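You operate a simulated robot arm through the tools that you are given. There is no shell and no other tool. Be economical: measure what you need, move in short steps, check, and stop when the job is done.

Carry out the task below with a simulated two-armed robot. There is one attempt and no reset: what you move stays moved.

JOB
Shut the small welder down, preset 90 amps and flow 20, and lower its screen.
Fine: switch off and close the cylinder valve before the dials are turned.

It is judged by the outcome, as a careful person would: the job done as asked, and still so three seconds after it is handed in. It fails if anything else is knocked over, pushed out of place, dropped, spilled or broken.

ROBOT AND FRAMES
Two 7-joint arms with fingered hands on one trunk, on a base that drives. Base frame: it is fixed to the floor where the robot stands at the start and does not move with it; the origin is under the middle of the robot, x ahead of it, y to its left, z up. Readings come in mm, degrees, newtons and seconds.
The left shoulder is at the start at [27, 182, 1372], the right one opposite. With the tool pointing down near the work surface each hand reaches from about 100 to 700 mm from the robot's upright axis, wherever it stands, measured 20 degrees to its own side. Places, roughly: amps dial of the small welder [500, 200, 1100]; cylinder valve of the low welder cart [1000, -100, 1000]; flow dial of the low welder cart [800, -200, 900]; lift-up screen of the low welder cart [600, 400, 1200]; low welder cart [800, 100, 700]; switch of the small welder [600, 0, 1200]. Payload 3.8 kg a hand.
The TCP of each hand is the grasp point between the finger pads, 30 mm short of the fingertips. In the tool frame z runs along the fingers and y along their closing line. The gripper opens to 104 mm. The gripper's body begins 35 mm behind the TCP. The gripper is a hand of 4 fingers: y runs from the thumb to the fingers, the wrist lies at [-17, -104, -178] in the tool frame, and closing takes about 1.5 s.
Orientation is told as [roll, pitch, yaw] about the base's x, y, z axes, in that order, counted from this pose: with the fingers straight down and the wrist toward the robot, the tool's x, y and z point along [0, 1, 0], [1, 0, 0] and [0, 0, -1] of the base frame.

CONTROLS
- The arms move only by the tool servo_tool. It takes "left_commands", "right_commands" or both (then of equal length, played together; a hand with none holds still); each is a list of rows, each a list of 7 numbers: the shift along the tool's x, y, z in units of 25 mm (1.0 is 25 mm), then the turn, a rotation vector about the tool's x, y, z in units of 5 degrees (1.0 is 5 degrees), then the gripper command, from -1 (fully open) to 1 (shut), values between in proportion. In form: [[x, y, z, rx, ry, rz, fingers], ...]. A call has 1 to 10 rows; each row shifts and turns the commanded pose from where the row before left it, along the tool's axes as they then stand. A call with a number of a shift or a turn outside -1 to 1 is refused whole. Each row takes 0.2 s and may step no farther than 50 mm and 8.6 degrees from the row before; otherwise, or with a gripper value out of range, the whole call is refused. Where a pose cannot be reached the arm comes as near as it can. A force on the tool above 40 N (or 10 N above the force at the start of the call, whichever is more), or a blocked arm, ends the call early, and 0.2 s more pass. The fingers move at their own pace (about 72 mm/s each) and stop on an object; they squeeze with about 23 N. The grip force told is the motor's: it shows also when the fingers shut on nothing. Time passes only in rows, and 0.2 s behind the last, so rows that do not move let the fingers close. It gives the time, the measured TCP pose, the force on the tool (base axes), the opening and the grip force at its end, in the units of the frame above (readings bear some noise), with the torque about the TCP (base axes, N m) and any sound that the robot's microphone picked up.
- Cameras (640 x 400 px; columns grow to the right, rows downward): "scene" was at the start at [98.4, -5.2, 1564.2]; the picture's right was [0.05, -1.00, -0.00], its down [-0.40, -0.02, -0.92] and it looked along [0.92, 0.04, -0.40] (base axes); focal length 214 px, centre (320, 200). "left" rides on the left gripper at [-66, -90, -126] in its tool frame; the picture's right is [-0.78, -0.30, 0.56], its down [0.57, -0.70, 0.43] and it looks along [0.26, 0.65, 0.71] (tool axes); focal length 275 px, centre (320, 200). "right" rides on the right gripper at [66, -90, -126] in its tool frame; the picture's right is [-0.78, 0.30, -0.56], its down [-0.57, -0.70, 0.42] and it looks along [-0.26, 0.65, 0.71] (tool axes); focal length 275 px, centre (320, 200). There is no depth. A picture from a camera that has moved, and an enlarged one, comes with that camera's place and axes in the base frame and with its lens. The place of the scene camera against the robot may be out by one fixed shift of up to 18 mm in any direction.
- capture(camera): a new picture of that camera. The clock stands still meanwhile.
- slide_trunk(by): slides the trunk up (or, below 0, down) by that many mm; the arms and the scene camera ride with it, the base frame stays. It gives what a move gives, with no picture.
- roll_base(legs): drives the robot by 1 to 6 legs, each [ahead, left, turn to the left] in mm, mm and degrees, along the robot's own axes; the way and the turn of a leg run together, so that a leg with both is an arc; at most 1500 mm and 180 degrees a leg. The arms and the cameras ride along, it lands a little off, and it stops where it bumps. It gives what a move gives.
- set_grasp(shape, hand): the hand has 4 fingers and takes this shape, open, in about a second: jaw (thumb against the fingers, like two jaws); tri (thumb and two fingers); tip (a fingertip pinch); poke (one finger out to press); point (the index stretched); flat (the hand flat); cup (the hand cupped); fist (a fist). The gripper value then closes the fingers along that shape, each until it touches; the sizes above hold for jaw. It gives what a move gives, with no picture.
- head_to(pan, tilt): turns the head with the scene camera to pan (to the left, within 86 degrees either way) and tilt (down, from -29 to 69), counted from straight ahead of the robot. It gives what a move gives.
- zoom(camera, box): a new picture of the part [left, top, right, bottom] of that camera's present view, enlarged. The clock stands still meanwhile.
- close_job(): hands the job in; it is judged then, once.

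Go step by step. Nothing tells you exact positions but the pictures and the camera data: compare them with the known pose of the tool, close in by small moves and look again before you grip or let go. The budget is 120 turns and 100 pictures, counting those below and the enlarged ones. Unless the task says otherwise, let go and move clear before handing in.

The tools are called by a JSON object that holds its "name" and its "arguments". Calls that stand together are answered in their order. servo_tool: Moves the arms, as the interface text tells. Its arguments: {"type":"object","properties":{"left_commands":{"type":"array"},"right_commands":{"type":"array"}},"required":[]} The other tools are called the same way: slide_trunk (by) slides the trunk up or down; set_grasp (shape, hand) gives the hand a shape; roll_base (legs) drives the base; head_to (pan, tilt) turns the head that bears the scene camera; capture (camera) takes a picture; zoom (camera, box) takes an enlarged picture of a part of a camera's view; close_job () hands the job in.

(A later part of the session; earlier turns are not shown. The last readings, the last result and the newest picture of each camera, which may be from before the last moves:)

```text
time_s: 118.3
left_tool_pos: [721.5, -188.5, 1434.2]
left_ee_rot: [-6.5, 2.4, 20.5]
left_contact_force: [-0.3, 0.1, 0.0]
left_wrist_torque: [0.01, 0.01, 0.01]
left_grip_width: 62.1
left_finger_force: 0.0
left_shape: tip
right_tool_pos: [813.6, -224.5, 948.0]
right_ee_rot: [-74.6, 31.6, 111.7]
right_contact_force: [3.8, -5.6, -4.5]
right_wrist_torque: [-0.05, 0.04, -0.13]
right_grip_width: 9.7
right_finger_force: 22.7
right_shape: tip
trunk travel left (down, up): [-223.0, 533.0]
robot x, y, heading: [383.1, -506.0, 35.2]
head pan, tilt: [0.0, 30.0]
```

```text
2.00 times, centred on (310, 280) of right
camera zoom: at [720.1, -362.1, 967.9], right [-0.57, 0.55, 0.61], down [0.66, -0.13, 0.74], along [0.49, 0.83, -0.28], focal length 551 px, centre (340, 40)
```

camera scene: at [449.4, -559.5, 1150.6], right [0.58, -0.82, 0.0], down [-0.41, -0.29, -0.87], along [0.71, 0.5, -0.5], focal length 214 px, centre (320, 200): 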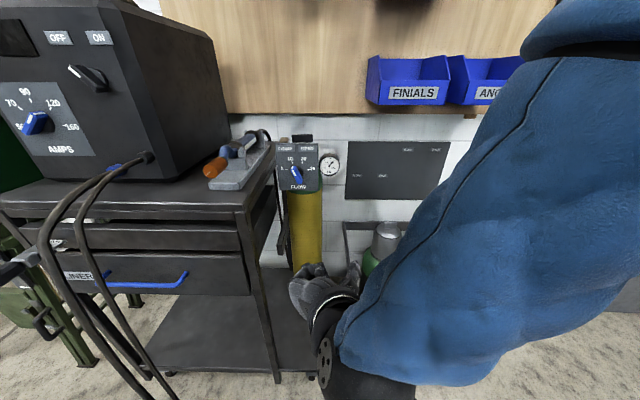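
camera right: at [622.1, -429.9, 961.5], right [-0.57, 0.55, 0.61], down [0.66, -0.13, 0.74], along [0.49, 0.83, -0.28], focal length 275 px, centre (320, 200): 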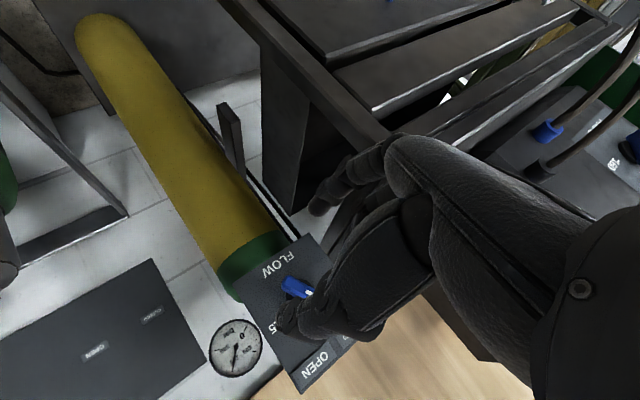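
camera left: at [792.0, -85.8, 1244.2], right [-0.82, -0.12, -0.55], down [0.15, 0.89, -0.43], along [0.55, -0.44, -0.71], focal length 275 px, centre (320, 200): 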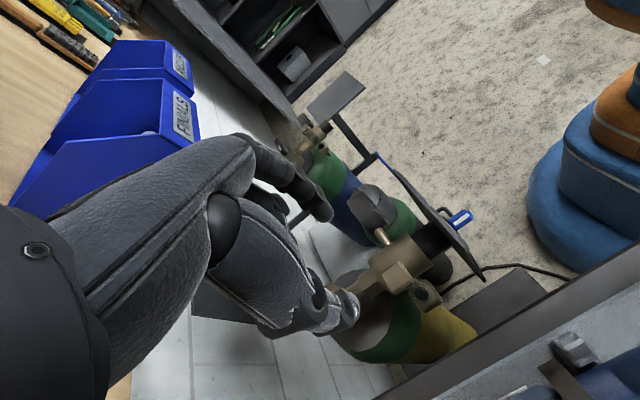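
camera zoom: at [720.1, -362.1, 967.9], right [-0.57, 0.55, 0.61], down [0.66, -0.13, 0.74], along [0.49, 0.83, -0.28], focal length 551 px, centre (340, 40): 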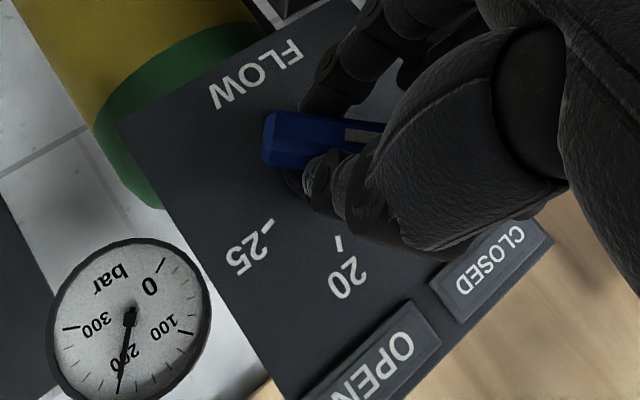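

Gripped. I turn clockwise 50° in two steps, then check the pointer against the 20 mark.

{"name": "servo_tool", "arguments": {"right_commands": [[-0.02, -0.039, 0, -0.37, 0.2, 0.907, 1], [-0.02, -0.039, 0, -0.37, 0.2, 0.907, 1], [-0.02, -0.039, 0, -0.37, 0.2, 0.907, 1], [-0.02, -0.039, 0, -0.37, 0.2, 0.907, 1], [-0.02, -0.039, 0, -0.37, 0.2, 0.907, 1]]}}

{"name": "servo_tool", "arguments": {"right_commands": [[-0.02, -0.039, 0, -0.37, 0.2, 0.907, 1], [-0.02, -0.039, 0, -0.37, 0.2, 0.907, 1], [-0.02, -0.039, 0, -0.37, 0.2, 0.907, 1], [-0.02, -0.039, 0, -0.37, 0.2, 0.907, 1], [-0.02, -0.039, 0, -0.37, 0.2, 0.907, 1]]}}

{"name": "zoom", "arguments": {"camera": "right", "box": [200, 180, 420, 380]}}

```text
time_s: 119.5
left_tool_pos: [722.4, -189.0, 1433.2]
left_ee_rot: [-6.5, 2.4, 20.4]
left_contact_force: [0.5, 0.6, -0.1]
left_wrist_torque: [-0.02, 0.0, -0.01]
left_grip_width: 61.8
left_finger_force: 0.1
left_shape: tip
right_tool_pos: [815.9, -227.8, 949.2]
right_ee_rot: [-68.7, 7.1, 113.5]
right_contact_force: [4.1, -5.0, -15.9]
right_wrist_torque: [-0.24, 0.19, -0.14]
right_grip_width: 9.3
right_finger_force: 23.3
right_shape: tip
trunk travel left (down, up): [-223.0, 533.0]
robot x, y, heading: [379.7, -503.0, 35.2]
head pan, tilt: [0.0, 30.0]
```

```text
time_s: 120.7
left_tool_pos: [717.9, -186.6, 1432.5]
left_ee_rot: [-6.6, 2.3, 20.5]
left_contact_force: [-0.7, -0.3, -0.3]
left_wrist_torque: [-0.05, -0.03, 0.0]
left_grip_width: 62.1
left_finger_force: 0.0
left_shape: tip
right_tool_pos: [788.5, -241.0, 976.7]
right_ee_rot: [-64.8, -3.5, 116.7]
right_contact_force: [-0.6, -0.5, 0.2]
right_wrist_torque: [0.02, -0.01, -0.03]
right_grip_width: 7.5
right_finger_force: 23.1
right_shape: tip
right hand out of reach, approached as far as the arm can: row 2, 3, 4, 5
trunk travel left (down, up): [-223.0, 533.0]
robot x, y, heading: [385.0, -500.5, 35.2]
head pan, tilt: [0.0, 30.0]
```

```text
2.00 times, centred on (310, 280) of right
camera zoom: at [702.8, -384.2, 964.0], right [-0.26, 0.13, 0.96], down [0.88, -0.36, 0.29], along [0.39, 0.92, -0.02], focal length 551 px, centre (340, 40)
```

zoom: 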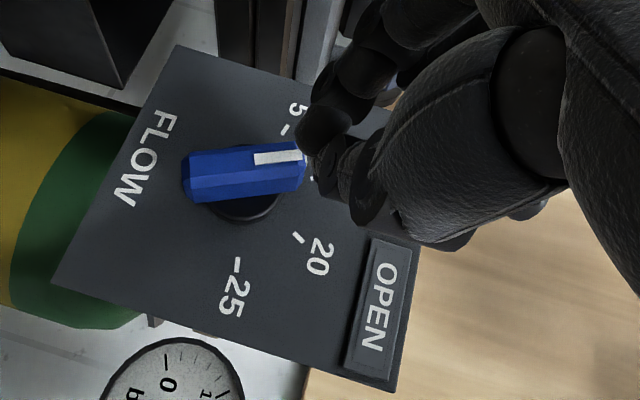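

The grip slipped when the arm ran out of reach; the pointer is still around 10–11. I'll instead push the pointer's upper end to the right with closed fingertips, using the base for the sideways motion: first to its left, then ahead.

{"name": "roll_base", "arguments": {"legs": [[0, 32, 0], [28, 0, 0]]}}

{"name": "zoom", "arguments": {"camera": "right", "box": [200, 180, 420, 380]}}

```text
time_s: 121.9
left_tool_pos: [727.2, -143.1, 1431.2]
left_ee_rot: [-6.6, 2.6, 20.4]
left_contact_force: [0.2, 0.7, -0.8]
left_wrist_torque: [-0.03, 0.04, 0.0]
left_grip_width: 62.0
left_finger_force: 0.1
left_shape: tip
right_tool_pos: [796.3, -197.9, 973.5]
right_ee_rot: [-64.7, -3.4, 116.7]
right_contact_force: [0.2, 0.5, -0.7]
right_wrist_torque: [-0.01, 0.0, -0.03]
right_grip_width: 7.7
right_finger_force: 23.0
right_shape: tip
trunk travel left (down, up): [-223.0, 533.0]
robot x, y, heading: [384.7, -461.4, 35.0]
head pan, tilt: [0.0, 30.0]
```

```text
2.00 times, centred on (310, 280) of right
camera zoom: at [710.1, -341.6, 962.8], right [-0.26, 0.14, 0.96], down [0.89, -0.36, 0.29], along [0.38, 0.92, -0.03], focal length 551 px, centre (340, 40)
```

zoom: 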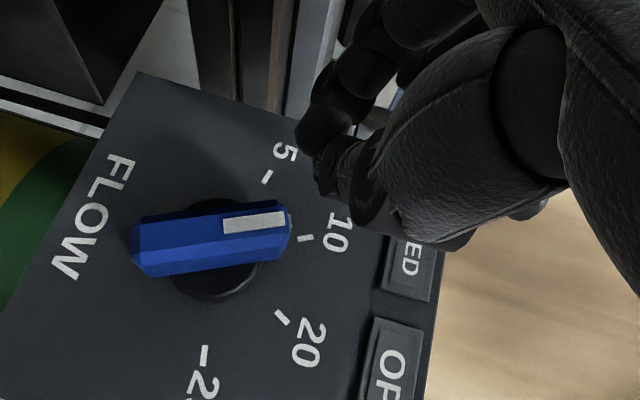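

Clear view: the pointer is just short of 10, and my fingertips are ~24 mm to its left at the right depth. I lower 5 mm and push right in steps.

{"name": "slide_trunk", "arguments": {"by": -6}}

{"name": "roll_base", "arguments": {"legs": [[0, -24, 0]]}}

{"name": "zoom", "arguments": {"camera": "right", "box": [200, 180, 420, 380]}}

```text
time_s: 122.5
left_tool_pos: [724.2, -146.0, 1425.7]
left_ee_rot: [-6.5, 2.3, 20.4]
left_contact_force: [-0.8, 0.0, 0.1]
left_wrist_torque: [0.05, 0.0, -0.01]
left_grip_width: 62.1
left_finger_force: 0.0
left_shape: tip
right_tool_pos: [793.4, -198.5, 969.9]
right_ee_rot: [-64.8, -3.6, 116.7]
right_contact_force: [0.0, -0.8, 0.2]
right_wrist_torque: [-0.02, 0.01, -0.01]
right_grip_width: 7.3
right_finger_force: 23.0
right_shape: tip
trunk travel left (down, up): [-217.0, 539.0]
robot x, y, heading: [389.2, -463.2, 35.5]
head pan, tilt: [0.0, 30.0]
```

```text
time_s: 123.3
left_tool_pos: [740.2, -168.0, 1426.7]
left_ee_rot: [-6.4, 2.4, 20.3]
left_contact_force: [0.8, -1.7, -0.1]
left_wrist_torque: [0.0, 0.03, 0.02]
left_grip_width: 62.2
left_finger_force: 0.0
left_shape: tip
right_tool_pos: [809.3, -220.2, 969.4]
right_ee_rot: [-64.7, -3.6, 116.5]
right_contact_force: [0.5, 0.0, -0.1]
right_wrist_torque: [0.02, -0.02, 0.05]
right_grip_width: 7.4
right_finger_force: 22.8
right_shape: tip
trunk travel left (down, up): [-217.0, 539.0]
robot x, y, heading: [400.6, -481.7, 34.8]
head pan, tilt: [0.0, 30.0]
```

```text
2.00 times, centred on (310, 280) of right
camera zoom: at [723.9, -364.0, 957.2], right [-0.26, 0.13, 0.96], down [0.89, -0.36, 0.29], along [0.39, 0.92, -0.02], focal length 551 px, centre (340, 40)
```

zoom: 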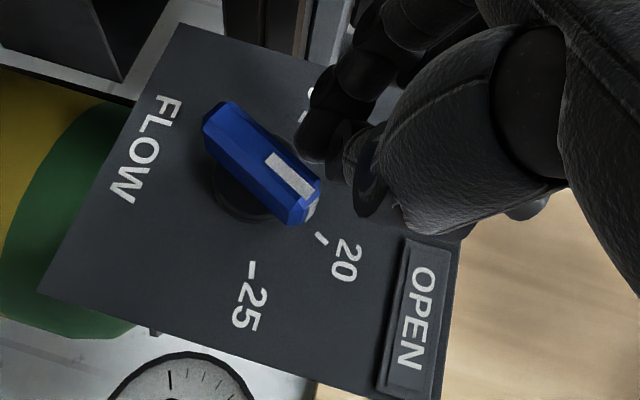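

The pointer now lines up with 20. I move off to the left and straight back, then check from the front.

{"name": "roll_base", "arguments": {"legs": [[0, 12, 0], [-120, 0, 0]]}}

{"name": "zoom", "arguments": {"camera": "scene", "box": [280, 110, 380, 210]}}

{"name": "zoom", "arguments": {"camera": "right", "box": [180, 180, 360, 340]}}

```text
time_s: 124.9
left_tool_pos: [633.3, -224.9, 1428.0]
left_ee_rot: [-6.4, 2.3, 20.5]
left_contact_force: [-1.4, 0.0, 0.1]
left_wrist_torque: [0.01, -0.03, 0.04]
left_grip_width: 62.0
left_finger_force: 0.0
left_shape: tip
right_tool_pos: [703.6, -276.8, 969.7]
right_ee_rot: [-64.8, -3.6, 116.8]
right_contact_force: [0.0, -0.4, 1.0]
right_wrist_torque: [0.01, -0.01, -0.02]
right_grip_width: 7.6
right_finger_force: 22.9
right_shape: tip
trunk travel left (down, up): [-217.0, 539.0]
robot x, y, heading: [300.0, -538.7, 35.2]
head pan, tilt: [0.0, 30.0]
```

```text
4.00 times, centred on (330, 160) of scene
camera zoom: at [447.8, -434.5, 1245.0], right [0.58, -0.82, 0.0], down [-0.41, -0.29, -0.87], along [0.71, 0.5, -0.5], focal length 858 px, centre (280, 360)
```

zoom: 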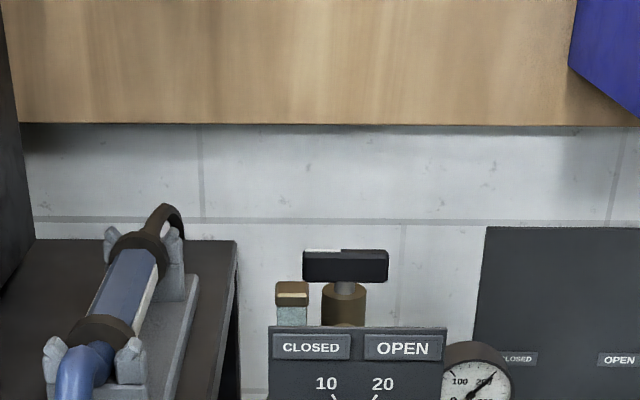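

```text
2.50 times, centred on (270, 260) of right
camera zoom: at [618.1, -421.2, 957.8], right [-0.26, 0.13, 0.96], down [0.89, -0.36, 0.29], along [0.38, 0.92, -0.02], focal length 688 px, centre (445, 50)
```

zoom: 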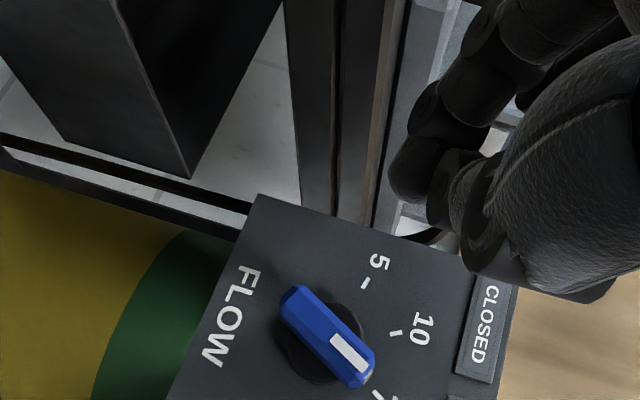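

{"name": "zoom", "arguments": {"camera": "scene", "box": [310, 190, 370, 250]}}

```text
6.67 times, centred on (340, 220) of scene
camera zoom: at [447.8, -434.5, 1245.0], right [0.58, -0.82, 0.0], down [-0.41, -0.29, -0.87], along [0.71, 0.5, -0.5], focal length 1430 px, centre (187, 67)
```

zoom: 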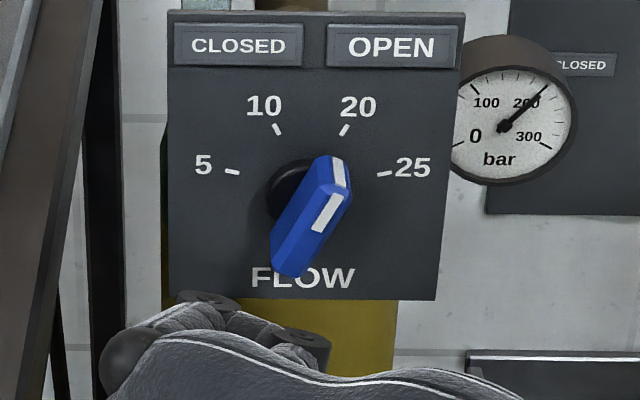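

Flow reads 20. Next the amps dial by the same pushing trick: I raise the trunk and drive left so the closed fingertips come to the right of the amps pointer.

{"name": "slide_trunk", "arguments": {"by": 135}}

{"name": "roll_base", "arguments": {"legs": [[0, 400, 0]]}}

{"name": "capture", "arguments": {"camera": "right"}}

{"name": "capture", "arguments": {"camera": "scene"}}

```text
time_s: 126.5
left_tool_pos: [571.5, -267.7, 1597.9]
left_ee_rot: [-5.0, -3.3, 20.5]
left_contact_force: [0.5, 0.5, 0.3]
left_wrist_torque: [0.01, 0.0, 0.04]
left_grip_width: 62.2
left_finger_force: 0.0
left_shape: tip
right_tool_pos: [703.7, -276.9, 1104.5]
right_ee_rot: [-64.6, -3.6, 116.8]
right_contact_force: [0.3, -0.3, 0.7]
right_wrist_torque: [0.02, -0.01, 0.0]
right_grip_width: 7.6
right_finger_force: 23.1
right_shape: tip
trunk travel left (down, up): [-352.0, 404.0]
robot x, y, heading: [297.3, -539.1, 35.4]
head pan, tilt: [0.0, 30.0]
```

```text
time_s: 129.1
left_tool_pos: [327.8, 75.4, 1598.0]
left_ee_rot: [-5.0, -3.3, 20.7]
left_contact_force: [-0.3, 0.7, 0.2]
left_wrist_torque: [-0.01, -0.02, -0.03]
left_grip_width: 62.1
left_finger_force: 0.1
left_shape: tip
right_tool_pos: [461.5, 65.6, 1104.0]
right_ee_rot: [-64.9, -3.5, 117.0]
right_contact_force: [0.9, -0.4, -0.4]
right_wrist_torque: [-0.01, 0.01, -0.05]
right_grip_width: 7.5
right_finger_force: 23.5
right_shape: tip
trunk travel left (down, up): [-352.0, 404.0]
robot x, y, heading: [56.7, -199.5, 35.4]
head pan, tilt: [0.0, 30.0]
```

```text
15 pictures are left
camera right: at [376.6, -77.6, 1092.4], right [-0.26, 0.13, 0.96], down [0.89, -0.36, 0.29], along [0.38, 0.92, -0.03], focal length 275 px, centre (320, 200)
```

right: 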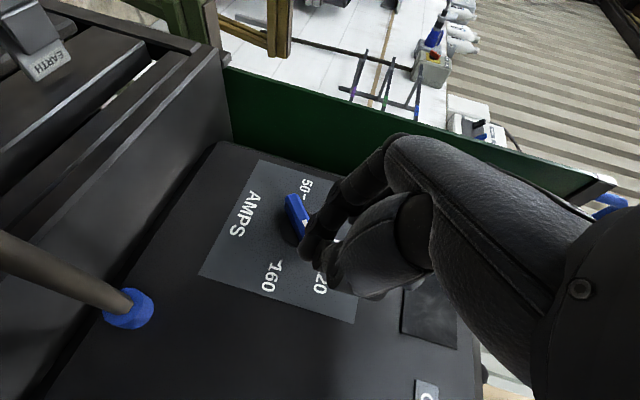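

```text
14 pictures are left
camera scene: at [161.5, -123.0, 1382.5], right [0.58, -0.81, 0.0], down [-0.41, -0.29, -0.87], along [0.71, 0.5, -0.5], focal length 214 px, centre (320, 200)
```

scene: 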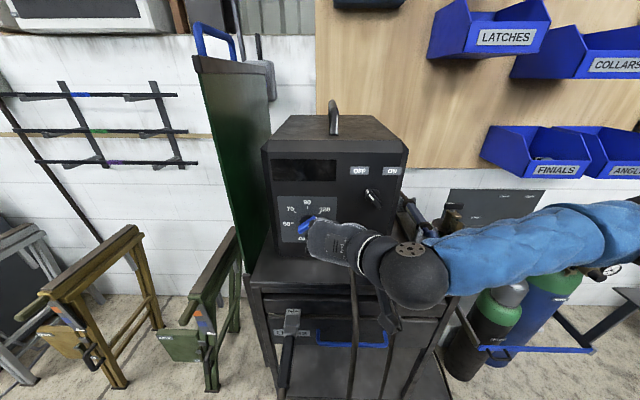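

Tip is ~50 mm short of the dial and ~35 mm right of the pointer's end. I lower 8 mm and drive ahead 46.

{"name": "slide_trunk", "arguments": {"by": -8}}

{"name": "roll_base", "arguments": {"legs": [[46, 0, 0]]}}

{"name": "zoom", "arguments": {"camera": "right", "box": [200, 120, 420, 320]}}

```text
time_s: 129.6
left_tool_pos: [326.2, 74.0, 1589.5]
left_ee_rot: [-5.0, -3.4, 20.8]
left_contact_force: [-0.3, 0.2, 0.2]
left_wrist_torque: [-0.02, 0.01, -0.01]
left_grip_width: 62.1
left_finger_force: 0.1
left_shape: tip
right_tool_pos: [460.9, 66.9, 1096.3]
right_ee_rot: [-64.7, -3.5, 117.0]
right_contact_force: [-0.3, -0.4, 1.1]
right_wrist_torque: [0.01, 0.0, 0.02]
right_grip_width: 7.1
right_finger_force: 22.8
right_shape: tip
trunk travel left (down, up): [-344.0, 412.0]
robot x, y, heading: [55.6, -196.7, 35.2]
head pan, tilt: [0.0, 30.0]
```

```text
time_s: 130.5
left_tool_pos: [369.0, 102.2, 1589.5]
left_ee_rot: [-5.0, -3.1, 20.7]
left_contact_force: [0.3, 0.2, 0.1]
left_wrist_torque: [-0.05, 0.05, -0.07]
left_grip_width: 62.1
left_finger_force: 0.0
left_shape: tip
right_tool_pos: [501.3, 93.9, 1095.8]
right_ee_rot: [-64.5, -3.4, 116.9]
right_contact_force: [0.5, -0.1, 0.4]
right_wrist_torque: [0.0, 0.0, 0.01]
right_grip_width: 7.2
right_finger_force: 23.5
right_shape: tip
trunk travel left (down, up): [-344.0, 412.0]
robot x, y, heading: [98.5, -172.4, 35.2]
head pan, tilt: [0.0, 30.0]
```

```text
2.00 times, centred on (310, 220) of right
camera zoom: at [416.0, -50.5, 1083.6], right [-0.26, 0.13, 0.96], down [0.89, -0.36, 0.29], along [0.38, 0.92, -0.03], focal length 551 px, centre (340, 160)
```

zoom: 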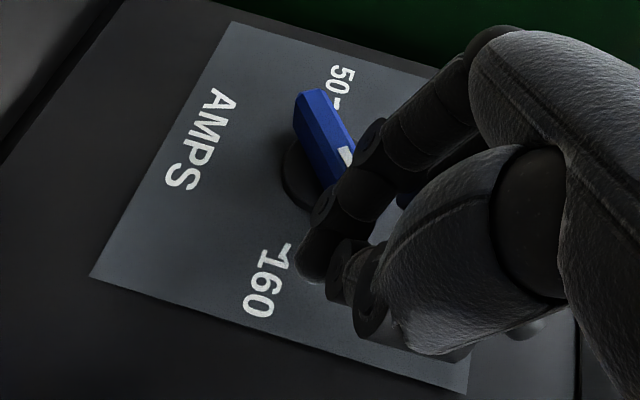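

Depth looks right, fingers on the right side of the pointer. I push left 26 mm and look.

{"name": "roll_base", "arguments": {"legs": [[0, 26, 0]]}}

{"name": "zoom", "arguments": {"camera": "right", "box": [200, 120, 420, 320]}}

```text
time_s: 131.4
left_tool_pos: [349.5, 121.1, 1590.0]
left_ee_rot: [-5.0, -3.4, 20.7]
left_contact_force: [0.2, 0.7, 0.7]
left_wrist_torque: [-0.01, -0.02, -0.03]
left_grip_width: 62.2
left_finger_force: 0.0
left_shape: tip
right_tool_pos: [483.4, 113.9, 1097.3]
right_ee_rot: [-64.7, -3.6, 116.9]
right_contact_force: [0.7, -7.0, 1.9]
right_wrist_torque: [-0.02, -0.07, -0.15]
right_grip_width: 7.5
right_finger_force: 22.2
right_shape: tip
trunk travel left (down, up): [-344.0, 412.0]
robot x, y, heading: [80.3, -152.5, 35.4]
head pan, tilt: [0.0, 30.0]
```

```text
2.00 times, centred on (310, 220) of right
camera zoom: at [398.0, -30.6, 1084.8], right [-0.26, 0.13, 0.96], down [0.89, -0.36, 0.29], along [0.38, 0.92, -0.03], focal length 551 px, centre (340, 160)
```

zoom: 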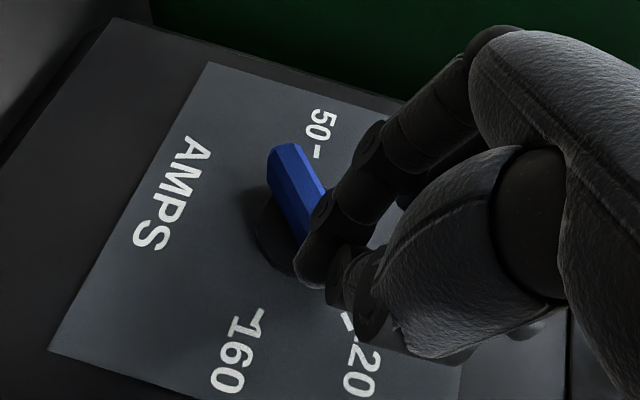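

{"name": "roll_base", "arguments": {"legs": [[0, 10, 0]]}}

{"name": "zoom", "arguments": {"camera": "right", "box": [200, 120, 420, 320]}}

```text
time_s: 132.1
left_tool_pos: [343.7, 126.8, 1591.5]
left_ee_rot: [-5.0, -3.3, 20.7]
left_contact_force: [-0.2, 0.2, 0.7]
left_wrist_torque: [0.04, -0.03, 0.03]
left_grip_width: 62.1
left_finger_force: 0.1
left_shape: tip
right_tool_pos: [477.0, 118.5, 1096.2]
right_ee_rot: [-64.7, -3.7, 116.9]
right_contact_force: [0.4, -0.7, -0.7]
right_wrist_torque: [0.02, -0.02, 0.03]
right_grip_width: 7.1
right_finger_force: 23.3
right_shape: tip
trunk travel left (down, up): [-344.0, 412.0]
robot x, y, heading: [72.3, -143.2, 35.4]
head pan, tilt: [0.0, 30.0]
```

```text
2.00 times, centred on (310, 220) of right
camera zoom: at [392.5, -24.6, 1084.4], right [-0.26, 0.13, 0.96], down [0.89, -0.36, 0.29], along [0.38, 0.92, -0.03], focal length 551 px, centre (340, 160)
```

zoom: 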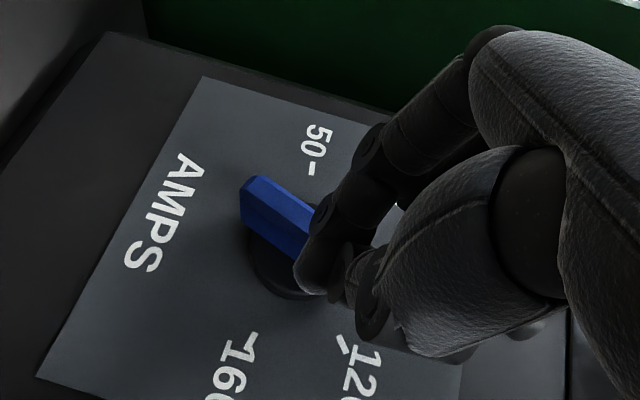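

It has turned to roughly +27° from 90; about 9 mm more.

{"name": "roll_base", "arguments": {"legs": [[0, 9, 0]]}}

{"name": "zoom", "arguments": {"camera": "right", "box": [200, 120, 420, 320]}}

```text
time_s: 132.8
left_tool_pos: [340.0, 136.6, 1589.5]
left_ee_rot: [-4.9, -3.4, 20.7]
left_contact_force: [0.2, 0.0, 0.4]
left_wrist_torque: [-0.02, -0.01, -0.03]
left_grip_width: 62.1
left_finger_force: 0.1
left_shape: tip
right_tool_pos: [471.7, 128.7, 1095.7]
right_ee_rot: [-64.5, -3.5, 117.1]
right_contact_force: [-0.9, -2.9, 0.0]
right_wrist_torque: [0.0, 0.01, -0.04]
right_grip_width: 7.8
right_finger_force: 23.4
right_shape: tip
trunk travel left (down, up): [-344.0, 412.0]
robot x, y, heading: [69.4, -137.0, 35.4]
head pan, tilt: [0.0, 30.0]
```

```text
2.00 times, centred on (310, 220) of right
camera zoom: at [387.6, -15.7, 1084.0], right [-0.26, 0.14, 0.96], down [0.89, -0.36, 0.29], along [0.38, 0.92, -0.03], focal length 551 px, centre (340, 160)
```

zoom: 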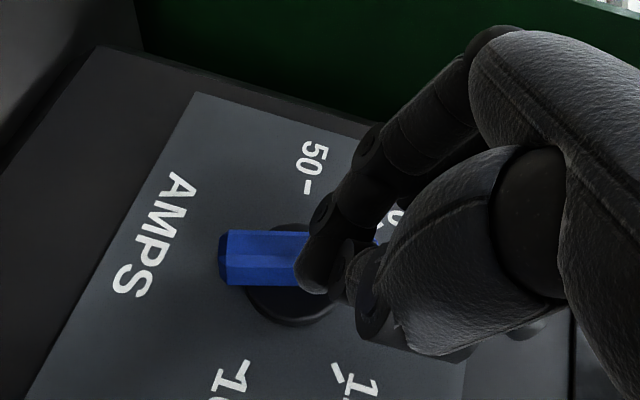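

It now looks slightly past 90. I move off and back to read it properly.

{"name": "roll_base", "arguments": {"legs": [[0, -10, 0], [-60, 0, 0]]}}

{"name": "zoom", "arguments": {"camera": "scene", "box": [260, 150, 360, 250]}}

```text
time_s: 134.2
left_tool_pos: [292.2, 91.0, 1590.7]
left_ee_rot: [-5.0, -3.5, 20.8]
left_contact_force: [0.6, -0.2, 0.3]
left_wrist_torque: [0.05, 0.0, 0.03]
left_grip_width: 61.8
left_finger_force: 0.1
left_shape: tip
right_tool_pos: [426.4, 82.3, 1096.8]
right_ee_rot: [-64.7, -3.5, 117.1]
right_contact_force: [0.5, -0.5, -0.4]
right_wrist_torque: [0.0, 0.0, 0.0]
right_grip_width: 7.6
right_finger_force: 23.1
right_shape: tip
trunk travel left (down, up): [-344.0, 412.0]
robot x, y, heading: [23.6, -181.9, 35.7]
head pan, tilt: [0.0, 30.0]
```

```text
4.00 times, centred on (310, 200) of scene
camera zoom: at [129.0, -105.2, 1374.7], right [0.58, -0.81, 0.0], down [-0.41, -0.29, -0.87], along [0.71, 0.5, -0.5], focal length 858 px, centre (360, 200)
```

zoom: 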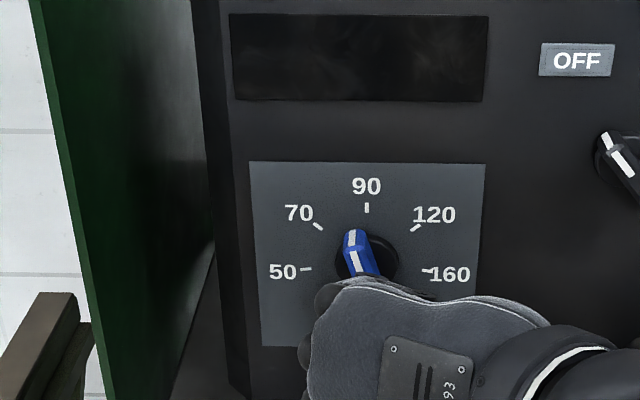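

The pointer reads about 84, so it needs ~13° back. I go around to its left side and push right until the fingertip reaches the position that makes it vertical.

{"name": "roll_base", "arguments": {"legs": [[0, 56, 0], [66, 0, 0]]}}

```text
time_s: 135.7
left_tool_pos: [317.6, 179.4, 1589.6]
left_ee_rot: [-5.1, -3.2, 20.9]
left_contact_force: [0.9, -0.3, 0.0]
left_wrist_torque: [-0.02, 0.02, 0.01]
left_grip_width: 62.3
left_finger_force: 0.1
left_shape: tip
right_tool_pos: [450.9, 170.1, 1094.9]
right_ee_rot: [-64.5, -3.5, 117.0]
right_contact_force: [0.9, 0.3, 0.1]
right_wrist_torque: [-0.05, -0.01, 0.02]
right_grip_width: 7.4
right_finger_force: 23.0
right_shape: tip
trunk travel left (down, up): [-344.0, 412.0]
robot x, y, heading: [45.9, -96.3, 35.7]
head pan, tilt: [0.0, 30.0]
```

{"name": "roll_base", "arguments": {"legs": [[0, -15, 0]]}}

{"name": "zoom", "arguments": {"camera": "right", "box": [200, 120, 420, 320]}}

```text
time_s: 136.5
left_tool_pos: [324.1, 164.9, 1590.6]
left_ee_rot: [-5.0, -3.3, 21.1]
left_contact_force: [-1.0, -0.3, -0.5]
left_wrist_torque: [0.05, 0.04, 0.02]
left_grip_width: 61.8
left_finger_force: 0.0
left_shape: tip
right_tool_pos: [457.5, 156.7, 1094.4]
right_ee_rot: [-64.5, -3.5, 117.2]
right_contact_force: [0.5, 0.0, 0.2]
right_wrist_torque: [0.02, -0.02, -0.01]
right_grip_width: 7.7
right_finger_force: 23.1
right_shape: tip
trunk travel left (down, up): [-344.0, 412.0]
robot x, y, heading: [53.4, -108.2, 35.6]
head pan, tilt: [0.0, 30.0]
```

```text
2.00 times, centred on (310, 220) of right
camera zoom: at [372.8, 12.2, 1084.0], right [-0.26, 0.13, 0.96], down [0.89, -0.35, 0.29], along [0.38, 0.93, -0.03], focal length 551 px, centre (340, 160)
```

zoom: 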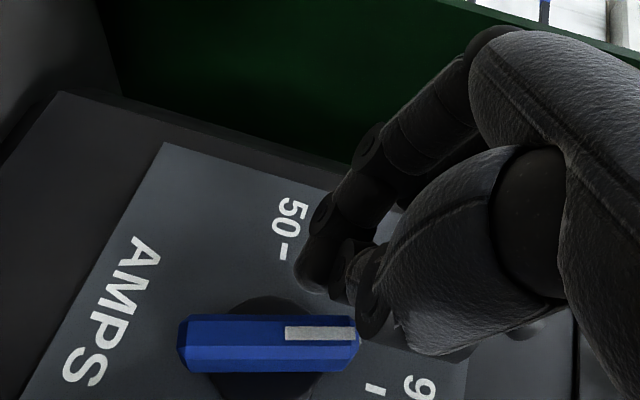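

Still ~10 mm clear of the pointer on this side. I push right another 14 mm.

{"name": "roll_base", "arguments": {"legs": [[0, -14, 0]]}}

{"name": "zoom", "arguments": {"camera": "right", "box": [200, 120, 420, 320]}}

```text
time_s: 137.2
left_tool_pos: [332.0, 155.6, 1589.8]
left_ee_rot: [-5.0, -3.2, 21.0]
left_contact_force: [0.1, -0.5, -0.5]
left_wrist_torque: [0.03, -0.03, -0.03]
left_grip_width: 62.1
left_finger_force: 0.1
left_shape: tip
right_tool_pos: [463.9, 146.7, 1095.6]
right_ee_rot: [-64.4, -3.5, 117.2]
right_contact_force: [0.5, -1.0, 0.3]
right_wrist_torque: [0.0, 0.0, 0.01]
right_grip_width: 7.9
right_finger_force: 22.8
right_shape: tip
trunk travel left (down, up): [-344.0, 412.0]
robot x, y, heading: [58.5, -115.5, 35.8]
head pan, tilt: [0.0, 30.0]
```

```text
2.00 times, centred on (310, 220) of right
camera zoom: at [380.7, 2.0, 1083.9], right [-0.26, 0.13, 0.96], down [0.89, -0.35, 0.29], along [0.38, 0.93, -0.03], focal length 551 px, centre (340, 160)
```

zoom: 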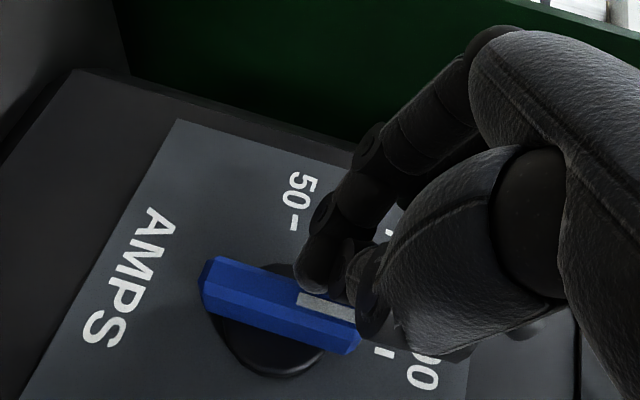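

The pointer now runs parallel to the plate's edge, i.e. at 90. I back off to the left and away, then verify.

{"name": "roll_base", "arguments": {"legs": [[0, 10, 0], [-150, 0, 0]]}}

{"name": "capture", "arguments": {"camera": "scene"}}

```text
time_s: 139.0
left_tool_pos: [201.3, 74.1, 1590.4]
left_ee_rot: [-5.0, -3.4, 20.9]
left_contact_force: [-0.3, -0.7, -0.1]
left_wrist_torque: [0.06, -0.05, 0.03]
left_grip_width: 61.9
left_finger_force: 0.1
left_shape: tip
right_tool_pos: [335.4, 65.8, 1096.2]
right_ee_rot: [-64.6, -3.5, 117.2]
right_contact_force: [-0.2, 0.8, -0.7]
right_wrist_torque: [0.02, 0.0, -0.01]
right_grip_width: 7.7
right_finger_force: 23.0
right_shape: tip
trunk travel left (down, up): [-344.0, 412.0]
robot x, y, heading: [-71.2, -195.9, 35.5]
head pan, tilt: [0.0, 30.0]
```

```text
6 pictures are left
camera scene: at [37.7, -123.7, 1374.6], right [0.58, -0.81, 0.0], down [-0.41, -0.29, -0.87], along [0.7, 0.5, -0.5], focal length 214 px, centre (320, 200)
```

scene: 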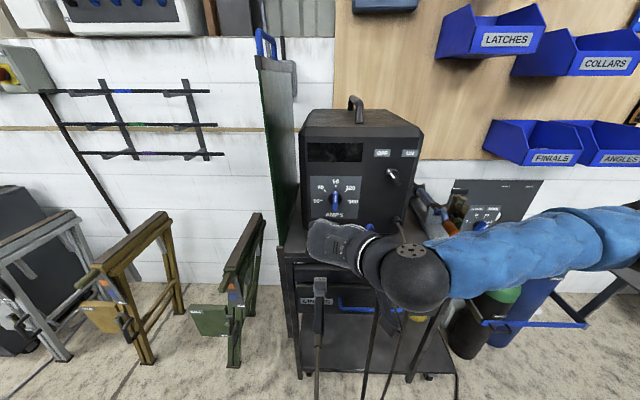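

{"name": "zoom", "arguments": {"camera": "scene", "box": [300, 160, 370, 230]}}

```text
5.71 times, centred on (335, 195) of scene
camera zoom: at [37.7, -123.7, 1374.6], right [0.58, -0.81, 0.0], down [-0.41, -0.29, -0.87], along [0.7, 0.5, -0.5], focal length 1226 px, centre (234, 229)
```

zoom: 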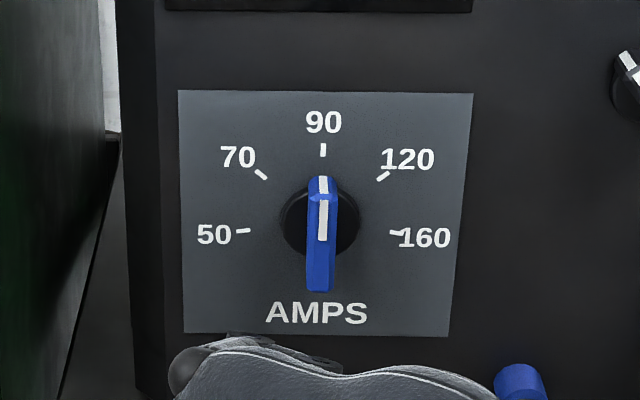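

Amps is exactly at 90. Last: the screen. I turn the right hand fingers-down with its closing line across the screen, raise the trunk and look at the handle.

{"name": "servo_tool", "arguments": {"right_commands": [[0, 0, 0, 0, 1, 0, -0.2], [0, 0, 0, 0, 1, 0, -0.2], [0, 0, 0, 0, 1, 0, -0.2], [0, 0, 0, 0, 1, 0, -0.2], [0, 0, 0, 0, 1, 0, -0.2], [0, 0, 0, 0, 1, 0, -0.2], [0, 0, 0, 0, 1, 0, -0.2], [0, 0, 0, 0, 1, 0, -0.2], [0, 0, 0, 0, 1, 0, -0.2], [0, 0, 0, 0, 1, 0, -0.2]]}}

{"name": "servo_tool", "arguments": {"right_commands": [[0, 0, 0, 0, 1, 0, -0.2], [0, 0, 0, 0, 1, 0, -0.2], [0, 0, 0, 0, 1, 0, -0.2]]}}

{"name": "slide_trunk", "arguments": {"by": 405}}

```text
time_s: 141.2
left_tool_pos: [202.5, 73.7, 1589.9]
left_ee_rot: [-5.2, -3.2, 21.0]
left_contact_force: [-0.6, 0.0, 0.4]
left_wrist_torque: [-0.02, -0.04, 0.01]
left_grip_width: 62.4
left_finger_force: 0.0
left_shape: tip
right_tool_pos: [336.1, 66.8, 1096.3]
right_ee_rot: [-24.6, -3.5, 117.2]
right_contact_force: [0.4, 1.1, -0.1]
right_wrist_torque: [0.01, -0.01, 0.0]
right_grip_width: 62.4
right_finger_force: 0.1
right_shape: tip
right hand out of reach, approached as far as the arm can: row 9, 10
trunk travel left (down, up): [-344.0, 412.0]
robot x, y, heading: [-66.9, -196.7, 36.0]
head pan, tilt: [0.0, 30.0]
```

```text
time_s: 142.0
left_tool_pos: [203.8, 74.1, 1590.2]
left_ee_rot: [-5.0, -3.3, 21.0]
left_contact_force: [0.2, 0.3, -0.1]
left_wrist_torque: [0.01, 0.02, 0.03]
left_grip_width: 62.1
left_finger_force: 0.1
left_shape: tip
right_tool_pos: [337.0, 66.6, 1095.4]
right_ee_rot: [-24.5, -3.5, 117.2]
right_contact_force: [1.1, 0.3, 0.9]
right_wrist_torque: [-0.05, -0.01, -0.02]
right_grip_width: 62.5
right_finger_force: 0.0
right_shape: tip
right hand out of reach, approached as far as the arm can: row 1, 2, 3
trunk travel left (down, up): [-344.0, 412.0]
robot x, y, heading: [-71.1, -197.2, 35.5]
head pan, tilt: [0.0, 30.0]
```

```text
refused: 405 is not a number from -400 to 400
```

The hand points 25° off vertical, which is fine for gripping the bar. Now I raise the trunk and look.

{"name": "slide_trunk", "arguments": {"by": 395}}

{"name": "head_to", "arguments": {"pan": 10, "tilt": 25}}

{"name": "capture", "arguments": {"camera": "scene"}}

{"name": "capture", "arguments": {"camera": "right"}}

```text
time_s: 145.8
left_tool_pos: [149.2, 36.5, 2012.4]
left_ee_rot: [-3.8, -7.9, 20.9]
left_contact_force: [0.4, 0.8, 0.5]
left_wrist_torque: [-0.01, -0.01, -0.03]
left_grip_width: 61.8
left_finger_force: 0.0
left_shape: tip
right_tool_pos: [313.6, 50.2, 1531.0]
right_ee_rot: [-29.7, -4.3, 117.5]
right_contact_force: [-0.1, 0.6, -0.3]
right_wrist_torque: [0.01, -0.01, -0.05]
right_grip_width: 62.4
right_finger_force: 0.0
right_shape: tip
trunk travel left (down, up): [-739.0, 17.0]
robot x, y, heading: [-73.4, -199.2, 35.5]
head pan, tilt: [0.0, 30.0]
```

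```text
time_s: 146.5
left_tool_pos: [150.9, 36.2, 2012.5]
left_ee_rot: [-3.9, -7.8, 20.9]
left_contact_force: [1.0, 0.1, 0.0]
left_wrist_torque: [0.01, 0.01, 0.02]
left_grip_width: 62.1
left_finger_force: 0.0
left_shape: tip
right_tool_pos: [313.2, 50.5, 1531.3]
right_ee_rot: [-29.8, -4.3, 117.5]
right_contact_force: [-0.5, 0.0, -0.6]
right_wrist_torque: [0.0, 0.01, -0.01]
right_grip_width: 62.2
right_finger_force: 0.1
right_shape: tip
trunk travel left (down, up): [-739.0, 17.0]
robot x, y, heading: [-67.9, -197.0, 35.5]
head pan, tilt: [10.0, 25.0]
```

```text
4 pictures are left
camera scene: at [-7.7, -136.9, 1778.8], right [0.71, -0.7, 0.0], down [-0.3, -0.3, -0.91], along [0.63, 0.65, -0.42], focal length 214 px, centre (320, 200)
```

scene: 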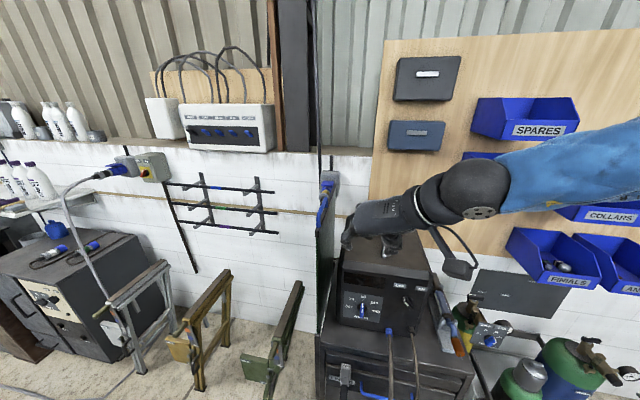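

```text
3 pictures are left
camera right: at [253.1, -89.1, 1600.2], right [0.25, 0.39, 0.89], down [0.95, -0.29, -0.14], along [0.2, 0.88, -0.44], focal length 275 px, centre (320, 200)
```

right: 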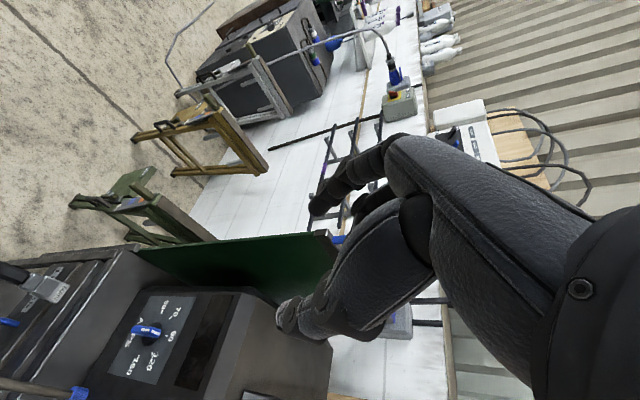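

I put the screen's top edge at f≈493+, z≈1396 and the handle bar around z≈1445 near e≈-5. I drive left and extend the arm forward above that height.

{"name": "roll_base", "arguments": {"legs": [[0, 145, 0]]}}

{"name": "servo_tool", "arguments": {"right_commands": [[-0.857, 0.146, 0.492, 0, 0, 0, -1], [-0.857, 0.146, 0.492, 0, 0, 0, -1], [-0.857, 0.146, 0.492, 0, 0, 0, -1], [-0.857, 0.146, 0.492, 0, 0, 0, -1], [-0.857, 0.146, 0.492, 0, 0, 0, -1], [-0.857, 0.146, 0.492, 0, 0, 0, -1]]}}

```text
time_s: 147.8
left_tool_pos: [66.5, 152.3, 2012.6]
left_ee_rot: [-3.7, -7.9, 21.1]
left_contact_force: [1.0, 0.2, -0.1]
left_wrist_torque: [0.02, 0.0, 0.05]
left_grip_width: 62.1
left_finger_force: 0.1
left_shape: tip
right_tool_pos: [230.7, 168.5, 1531.7]
right_ee_rot: [-29.7, -4.4, 117.7]
right_contact_force: [-0.5, -1.4, 0.4]
right_wrist_torque: [0.02, 0.02, -0.01]
right_grip_width: 62.4
right_finger_force: 0.1
right_shape: tip
trunk travel left (down, up): [-739.0, 17.0]
robot x, y, heading: [-151.1, -82.1, 35.8]
head pan, tilt: [10.0, 25.0]
```

```text
time_s: 149.2
left_tool_pos: [65.9, 158.2, 2012.6]
left_ee_rot: [-3.9, -7.9, 21.2]
left_contact_force: [-0.2, 0.4, -0.5]
left_wrist_torque: [-0.03, 0.0, 0.0]
left_grip_width: 62.1
left_finger_force: 0.0
left_shape: tip
right_tool_pos: [290.4, 272.6, 1541.0]
right_ee_rot: [-29.9, -5.1, 118.2]
right_contact_force: [-0.1, 0.6, 0.8]
right_wrist_torque: [0.01, 0.0, 0.02]
right_grip_width: 103.5
right_finger_force: 0.0
right_shape: tip
right hand out of reach, approached as far as the arm can: row 1, 2, 3, 4, 5, 6
trunk travel left (down, up): [-739.0, 17.0]
robot x, y, heading: [-148.8, -82.0, 36.0]
head pan, tilt: [10.0, 25.0]
```

{"name": "roll_base", "arguments": {"legs": [[0, -48, 0], [150, 0, 0]]}}

{"name": "capture", "arguments": {"camera": "right"}}

```text
time_s: 151.1
left_tool_pos: [215.8, 196.5, 2012.7]
left_ee_rot: [-3.5, -8.0, 20.6]
left_contact_force: [-0.1, -0.4, 0.1]
left_wrist_torque: [0.04, -0.01, -0.02]
left_grip_width: 62.2
left_finger_force: 0.0
left_shape: tip
right_tool_pos: [442.0, 312.6, 1544.0]
right_ee_rot: [-29.9, -5.3, 118.0]
right_contact_force: [-0.2, -0.1, 0.2]
right_wrist_torque: [0.02, -0.02, 0.01]
right_grip_width: 103.6
right_finger_force: 0.0
right_shape: tip
trunk travel left (down, up): [-739.0, 17.0]
robot x, y, heading: [3.4, -33.5, 35.6]
head pan, tilt: [10.0, 25.0]
```

```text
2 pictures are left
camera right: at [382.4, 171.7, 1609.8], right [0.25, 0.37, 0.89], down [0.95, -0.28, -0.15], along [0.19, 0.89, -0.42], focal length 275 px, centre (320, 200)
```

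right: 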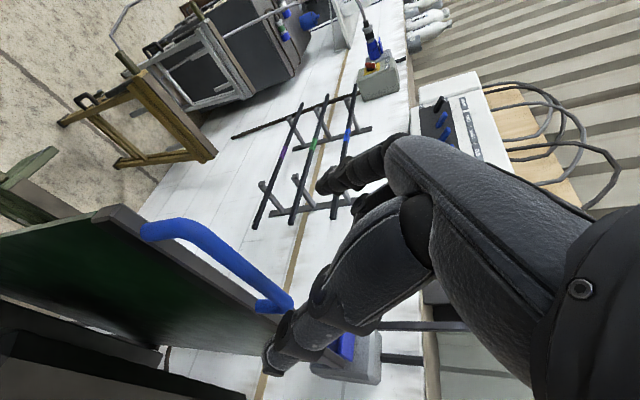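

The handle bar is clear: z≈1440, f 508–643, e≈-5, right under the open fingers. I shift 15 ahead, 8 left, and lower the trunk to straddle it.

{"name": "roll_base", "arguments": {"legs": [[16, 8, 0]]}}

{"name": "slide_trunk", "arguments": {"by": -92}}

```text
time_s: 151.9
left_tool_pos: [221.9, 210.2, 2013.8]
left_ee_rot: [-3.6, -8.1, 20.7]
left_contact_force: [-0.1, -0.9, -0.5]
left_wrist_torque: [0.03, -0.03, 0.0]
left_grip_width: 62.1
left_finger_force: 0.0
left_shape: tip
right_tool_pos: [449.1, 327.5, 1543.1]
right_ee_rot: [-30.1, -5.4, 117.9]
right_contact_force: [0.6, -0.6, -1.1]
right_wrist_torque: [0.04, -0.03, 0.03]
right_grip_width: 103.5
right_finger_force: 0.1
right_shape: tip
trunk travel left (down, up): [-739.0, 17.0]
robot x, y, heading: [11.1, -16.5, 35.5]
head pan, tilt: [10.0, 25.0]
```

```text
time_s: 153.2
left_tool_pos: [223.1, 215.9, 1920.2]
left_ee_rot: [-3.7, -7.9, 20.9]
left_contact_force: [0.4, 0.5, -0.7]
left_wrist_torque: [-0.03, -0.03, 0.01]
left_grip_width: 62.0
left_finger_force: 0.0
left_shape: tip
right_tool_pos: [449.7, 330.0, 1449.9]
right_ee_rot: [-29.9, -5.3, 117.9]
right_contact_force: [0.7, 0.6, 0.0]
right_wrist_torque: [0.04, -0.03, -0.02]
right_grip_width: 103.6
right_finger_force: 0.2
right_shape: tip
trunk travel left (down, up): [-647.0, 109.0]
robot x, y, heading: [10.1, -19.8, 35.5]
head pan, tilt: [10.0, 25.0]
```

{"name": "servo_tool", "arguments": {"right_commands": [[0, 0, 0, 0, 0, 0, -0.2], [0, 0, 0, 0, 0, 0, 0.4], [0, 0, 0, 0, 0, 0, 0.8], [0, 0, 0, 0, 0, 0, 1], [0, 0, 0, 0, 0, 0, 1], [0, 0, 0, 0, 0, 0, 1], [0, 0, 0, 0, 0, 0, 1], [0, 0, 0, 0, 0, 0, 1], [0, 0, 0, 0, 0, 0, 1]]}}

```text
time_s: 155.2
left_tool_pos: [225.5, 215.4, 1920.7]
left_ee_rot: [-3.6, -8.1, 20.7]
left_contact_force: [-0.5, -0.1, 0.1]
left_wrist_torque: [-0.02, -0.01, 0.0]
left_grip_width: 62.2
left_finger_force: 0.0
left_shape: tip
right_tool_pos: [451.3, 330.9, 1450.1]
right_ee_rot: [-29.8, -5.3, 117.9]
right_contact_force: [0.7, -4.6, -2.2]
right_wrist_torque: [0.06, 0.05, -0.02]
right_grip_width: 0.0
right_finger_force: 23.4
right_shape: tip
trunk travel left (down, up): [-647.0, 109.0]
robot x, y, heading: [7.6, -19.6, 35.7]
head pan, tilt: [10.0, 25.0]
```

The fingers met under or beside the bar without gripping. I look once before pushing.

{"name": "capture", "arguments": {"camera": "right"}}

```text
1 pictures are left
camera right: at [392.0, 189.5, 1516.9], right [0.25, 0.37, 0.89], down [0.95, -0.28, -0.15], along [0.19, 0.88, -0.43], focal length 275 px, centre (320, 200)
```

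right: 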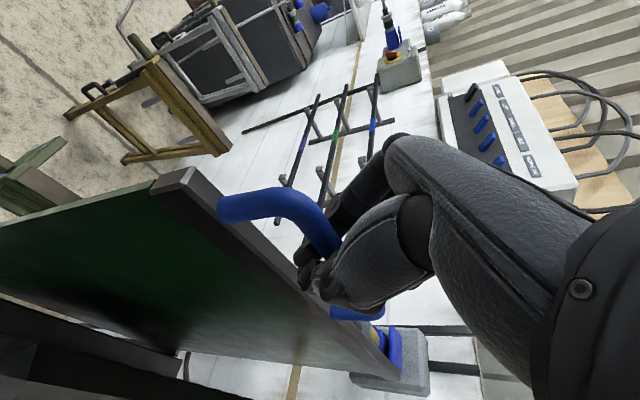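

The bar is caged between fingers and thumb (tips closed beneath it), so I can carry it down. I lower the trunk and watch the force.

{"name": "slide_trunk", "arguments": {"by": -80}}

```text
time_s: 156.3
left_tool_pos: [224.8, 215.9, 1840.7]
left_ee_rot: [-3.7, -8.1, 20.6]
left_contact_force: [0.1, -0.2, 0.3]
left_wrist_torque: [-0.01, -0.02, 0.04]
left_grip_width: 62.1
left_finger_force: 0.1
left_shape: tip
right_tool_pos: [451.3, 330.5, 1368.5]
right_ee_rot: [-29.7, -5.3, 117.9]
right_contact_force: [-0.4, -3.6, -3.4]
right_wrist_torque: [0.05, 0.02, -0.02]
right_grip_width: 0.0
right_finger_force: 22.6
right_shape: tip
trunk travel left (down, up): [-567.0, 189.0]
robot x, y, heading: [6.8, -16.5, 35.6]
head pan, tilt: [10.0, 25.0]
```

The screen follows with almost no force. I continue lowering in steps.

{"name": "slide_trunk", "arguments": {"by": -100}}

{"name": "slide_trunk", "arguments": {"by": -60}}

```text
time_s: 157.7
left_tool_pos: [225.3, 215.7, 1742.0]
left_ee_rot: [-3.7, -8.1, 20.7]
left_contact_force: [0.8, 0.1, -0.8]
left_wrist_torque: [-0.01, 0.03, 0.0]
left_grip_width: 62.0
left_finger_force: 0.1
left_shape: tip
right_tool_pos: [451.0, 330.2, 1269.6]
right_ee_rot: [-29.8, -5.3, 117.9]
right_contact_force: [-1.4, -4.2, -1.6]
right_wrist_torque: [0.03, 0.03, -0.01]
right_grip_width: 0.0
right_finger_force: 22.8
right_shape: tip
trunk travel left (down, up): [-467.0, 289.0]
robot x, y, heading: [9.8, -20.4, 35.5]
head pan, tilt: [10.0, 25.0]
```

```text
time_s: 158.7
left_tool_pos: [225.5, 214.5, 1681.2]
left_ee_rot: [-3.7, -8.0, 20.7]
left_contact_force: [0.6, -0.4, 0.0]
left_wrist_torque: [0.0, 0.01, 0.01]
left_grip_width: 62.1
left_finger_force: 0.0
left_shape: tip
right_tool_pos: [452.4, 330.0, 1207.7]
right_ee_rot: [-29.7, -5.2, 117.8]
right_contact_force: [-0.7, -3.3, -4.2]
right_wrist_torque: [0.03, -0.01, -0.02]
right_grip_width: 0.0
right_finger_force: 23.0
right_shape: tip
trunk travel left (down, up): [-407.0, 349.0]
robot x, y, heading: [8.7, -15.9, 35.5]
head pan, tilt: [10.0, 25.0]
```

{"name": "slide_trunk", "arguments": {"by": -50}}

{"name": "slide_trunk", "arguments": {"by": -50}}

```text
time_s: 159.2
left_tool_pos: [225.1, 214.3, 1655.5]
left_ee_rot: [-3.6, -7.9, 20.7]
left_contact_force: [-0.3, 0.2, 0.5]
left_wrist_torque: [0.03, -0.04, 0.01]
left_grip_width: 61.9
left_finger_force: 0.0
left_shape: tip
right_tool_pos: [451.4, 331.9, 1193.6]
right_ee_rot: [-30.5, -5.6, 118.0]
right_contact_force: [-5.3, -9.2, 7.7]
right_wrist_torque: [-0.39, -0.55, -0.61]
right_grip_width: 0.2
right_finger_force: 23.4
right_shape: tip
trunk travel left (down, up): [-384.0, 372.0]
robot x, y, heading: [5.7, -16.0, 35.5]
head pan, tilt: [10.0, 25.0]
stopped: the force on the tool passed its limit at 53 N (the readings are from after the stop); the commanded pose is now the measured one
```

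```text
time_s: 159.6
left_tool_pos: [224.4, 213.6, 1648.6]
left_ee_rot: [-3.8, -7.9, 20.7]
left_contact_force: [0.1, 0.6, -0.4]
left_wrist_torque: [-0.03, 0.01, -0.02]
left_grip_width: 61.9
left_finger_force: 0.0
left_shape: tip
right_tool_pos: [452.6, 333.0, 1194.4]
right_ee_rot: [-31.3, -6.1, 118.2]
right_contact_force: [-12.6, -14.0, 11.0]
right_wrist_torque: [-1.18, -1.03, -1.24]
right_grip_width: 0.1
right_finger_force: 22.9
right_shape: tip
trunk travel left (down, up): [-376.0, 380.0]
robot x, y, heading: [6.8, -16.8, 35.5]
head pan, tilt: [10.0, 25.0]
stopped: the force on the tool passed its limit at 53 N (the readings are from after the stop); the commanded pose is now the measured one
```

The stop came with a sideways torque, which suggests my hand has touched the welder rather than the screen its end. I release, lift clear, and re-orient the hand with the wrist toward me to push the handle down from above.

{"name": "slide_trunk", "arguments": {"by": 10}}

{"name": "servo_tool", "arguments": {"right_commands": [[0, 0, 0, 0, 0, 0, 0.4], [0, 0, 0, 0, 0, 0, -0.4], [0, 0, 0, 0, 0, 0, -1], [0, 0, 0, 0, 0, 0, -1], [0, 0, 0, 0, 0, 0, -1]]}}

{"name": "slide_trunk", "arguments": {"by": 250}}

```text
time_s: 160.2
left_tool_pos: [228.0, 217.4, 1657.5]
left_ee_rot: [-3.8, -7.8, 20.7]
left_contact_force: [-0.7, 0.4, 0.0]
left_wrist_torque: [-0.02, 0.02, -0.01]
left_grip_width: 62.3
left_finger_force: 0.0
left_shape: tip
right_tool_pos: [457.1, 334.4, 1201.7]
right_ee_rot: [-31.3, -6.1, 117.9]
right_contact_force: [0.2, -8.3, -1.5]
right_wrist_torque: [0.07, 0.01, -0.11]
right_grip_width: 0.2
right_finger_force: 22.7
right_shape: tip
trunk travel left (down, up): [-386.0, 370.0]
robot x, y, heading: [9.3, -15.6, 35.7]
head pan, tilt: [10.0, 25.0]
```

```text
time_s: 161.4
left_tool_pos: [228.6, 218.8, 1657.5]
left_ee_rot: [-3.8, -7.6, 20.7]
left_contact_force: [-0.5, 0.0, 0.1]
left_wrist_torque: [-0.01, -0.03, -0.02]
left_grip_width: 62.0
left_finger_force: 0.0
left_shape: tip
right_tool_pos: [455.7, 335.0, 1201.4]
right_ee_rot: [-31.3, -6.0, 118.0]
right_contact_force: [0.5, 0.3, 0.0]
right_wrist_torque: [-0.01, -0.01, 0.01]
right_grip_width: 103.7
right_finger_force: 0.1
right_shape: tip
trunk travel left (down, up): [-386.0, 370.0]
robot x, y, heading: [10.5, -19.7, 35.6]
head pan, tilt: [10.0, 25.0]
```

```text
time_s: 164.0
left_tool_pos: [228.7, 219.2, 1908.1]
left_ee_rot: [-3.8, -7.7, 20.6]
left_contact_force: [-0.4, -0.2, -0.6]
left_wrist_torque: [0.01, 0.01, 0.0]
left_grip_width: 62.1
left_finger_force: 0.0
left_shape: tip
right_tool_pos: [454.8, 335.8, 1452.6]
right_ee_rot: [-31.2, -6.1, 118.1]
right_contact_force: [-0.2, 0.1, -1.1]
right_wrist_torque: [-0.03, -0.03, 0.01]
right_grip_width: 103.2
right_finger_force: 0.0
right_shape: tip
trunk travel left (down, up): [-636.0, 120.0]
robot x, y, heading: [4.8, -19.4, 35.4]
head pan, tilt: [10.0, 25.0]
```

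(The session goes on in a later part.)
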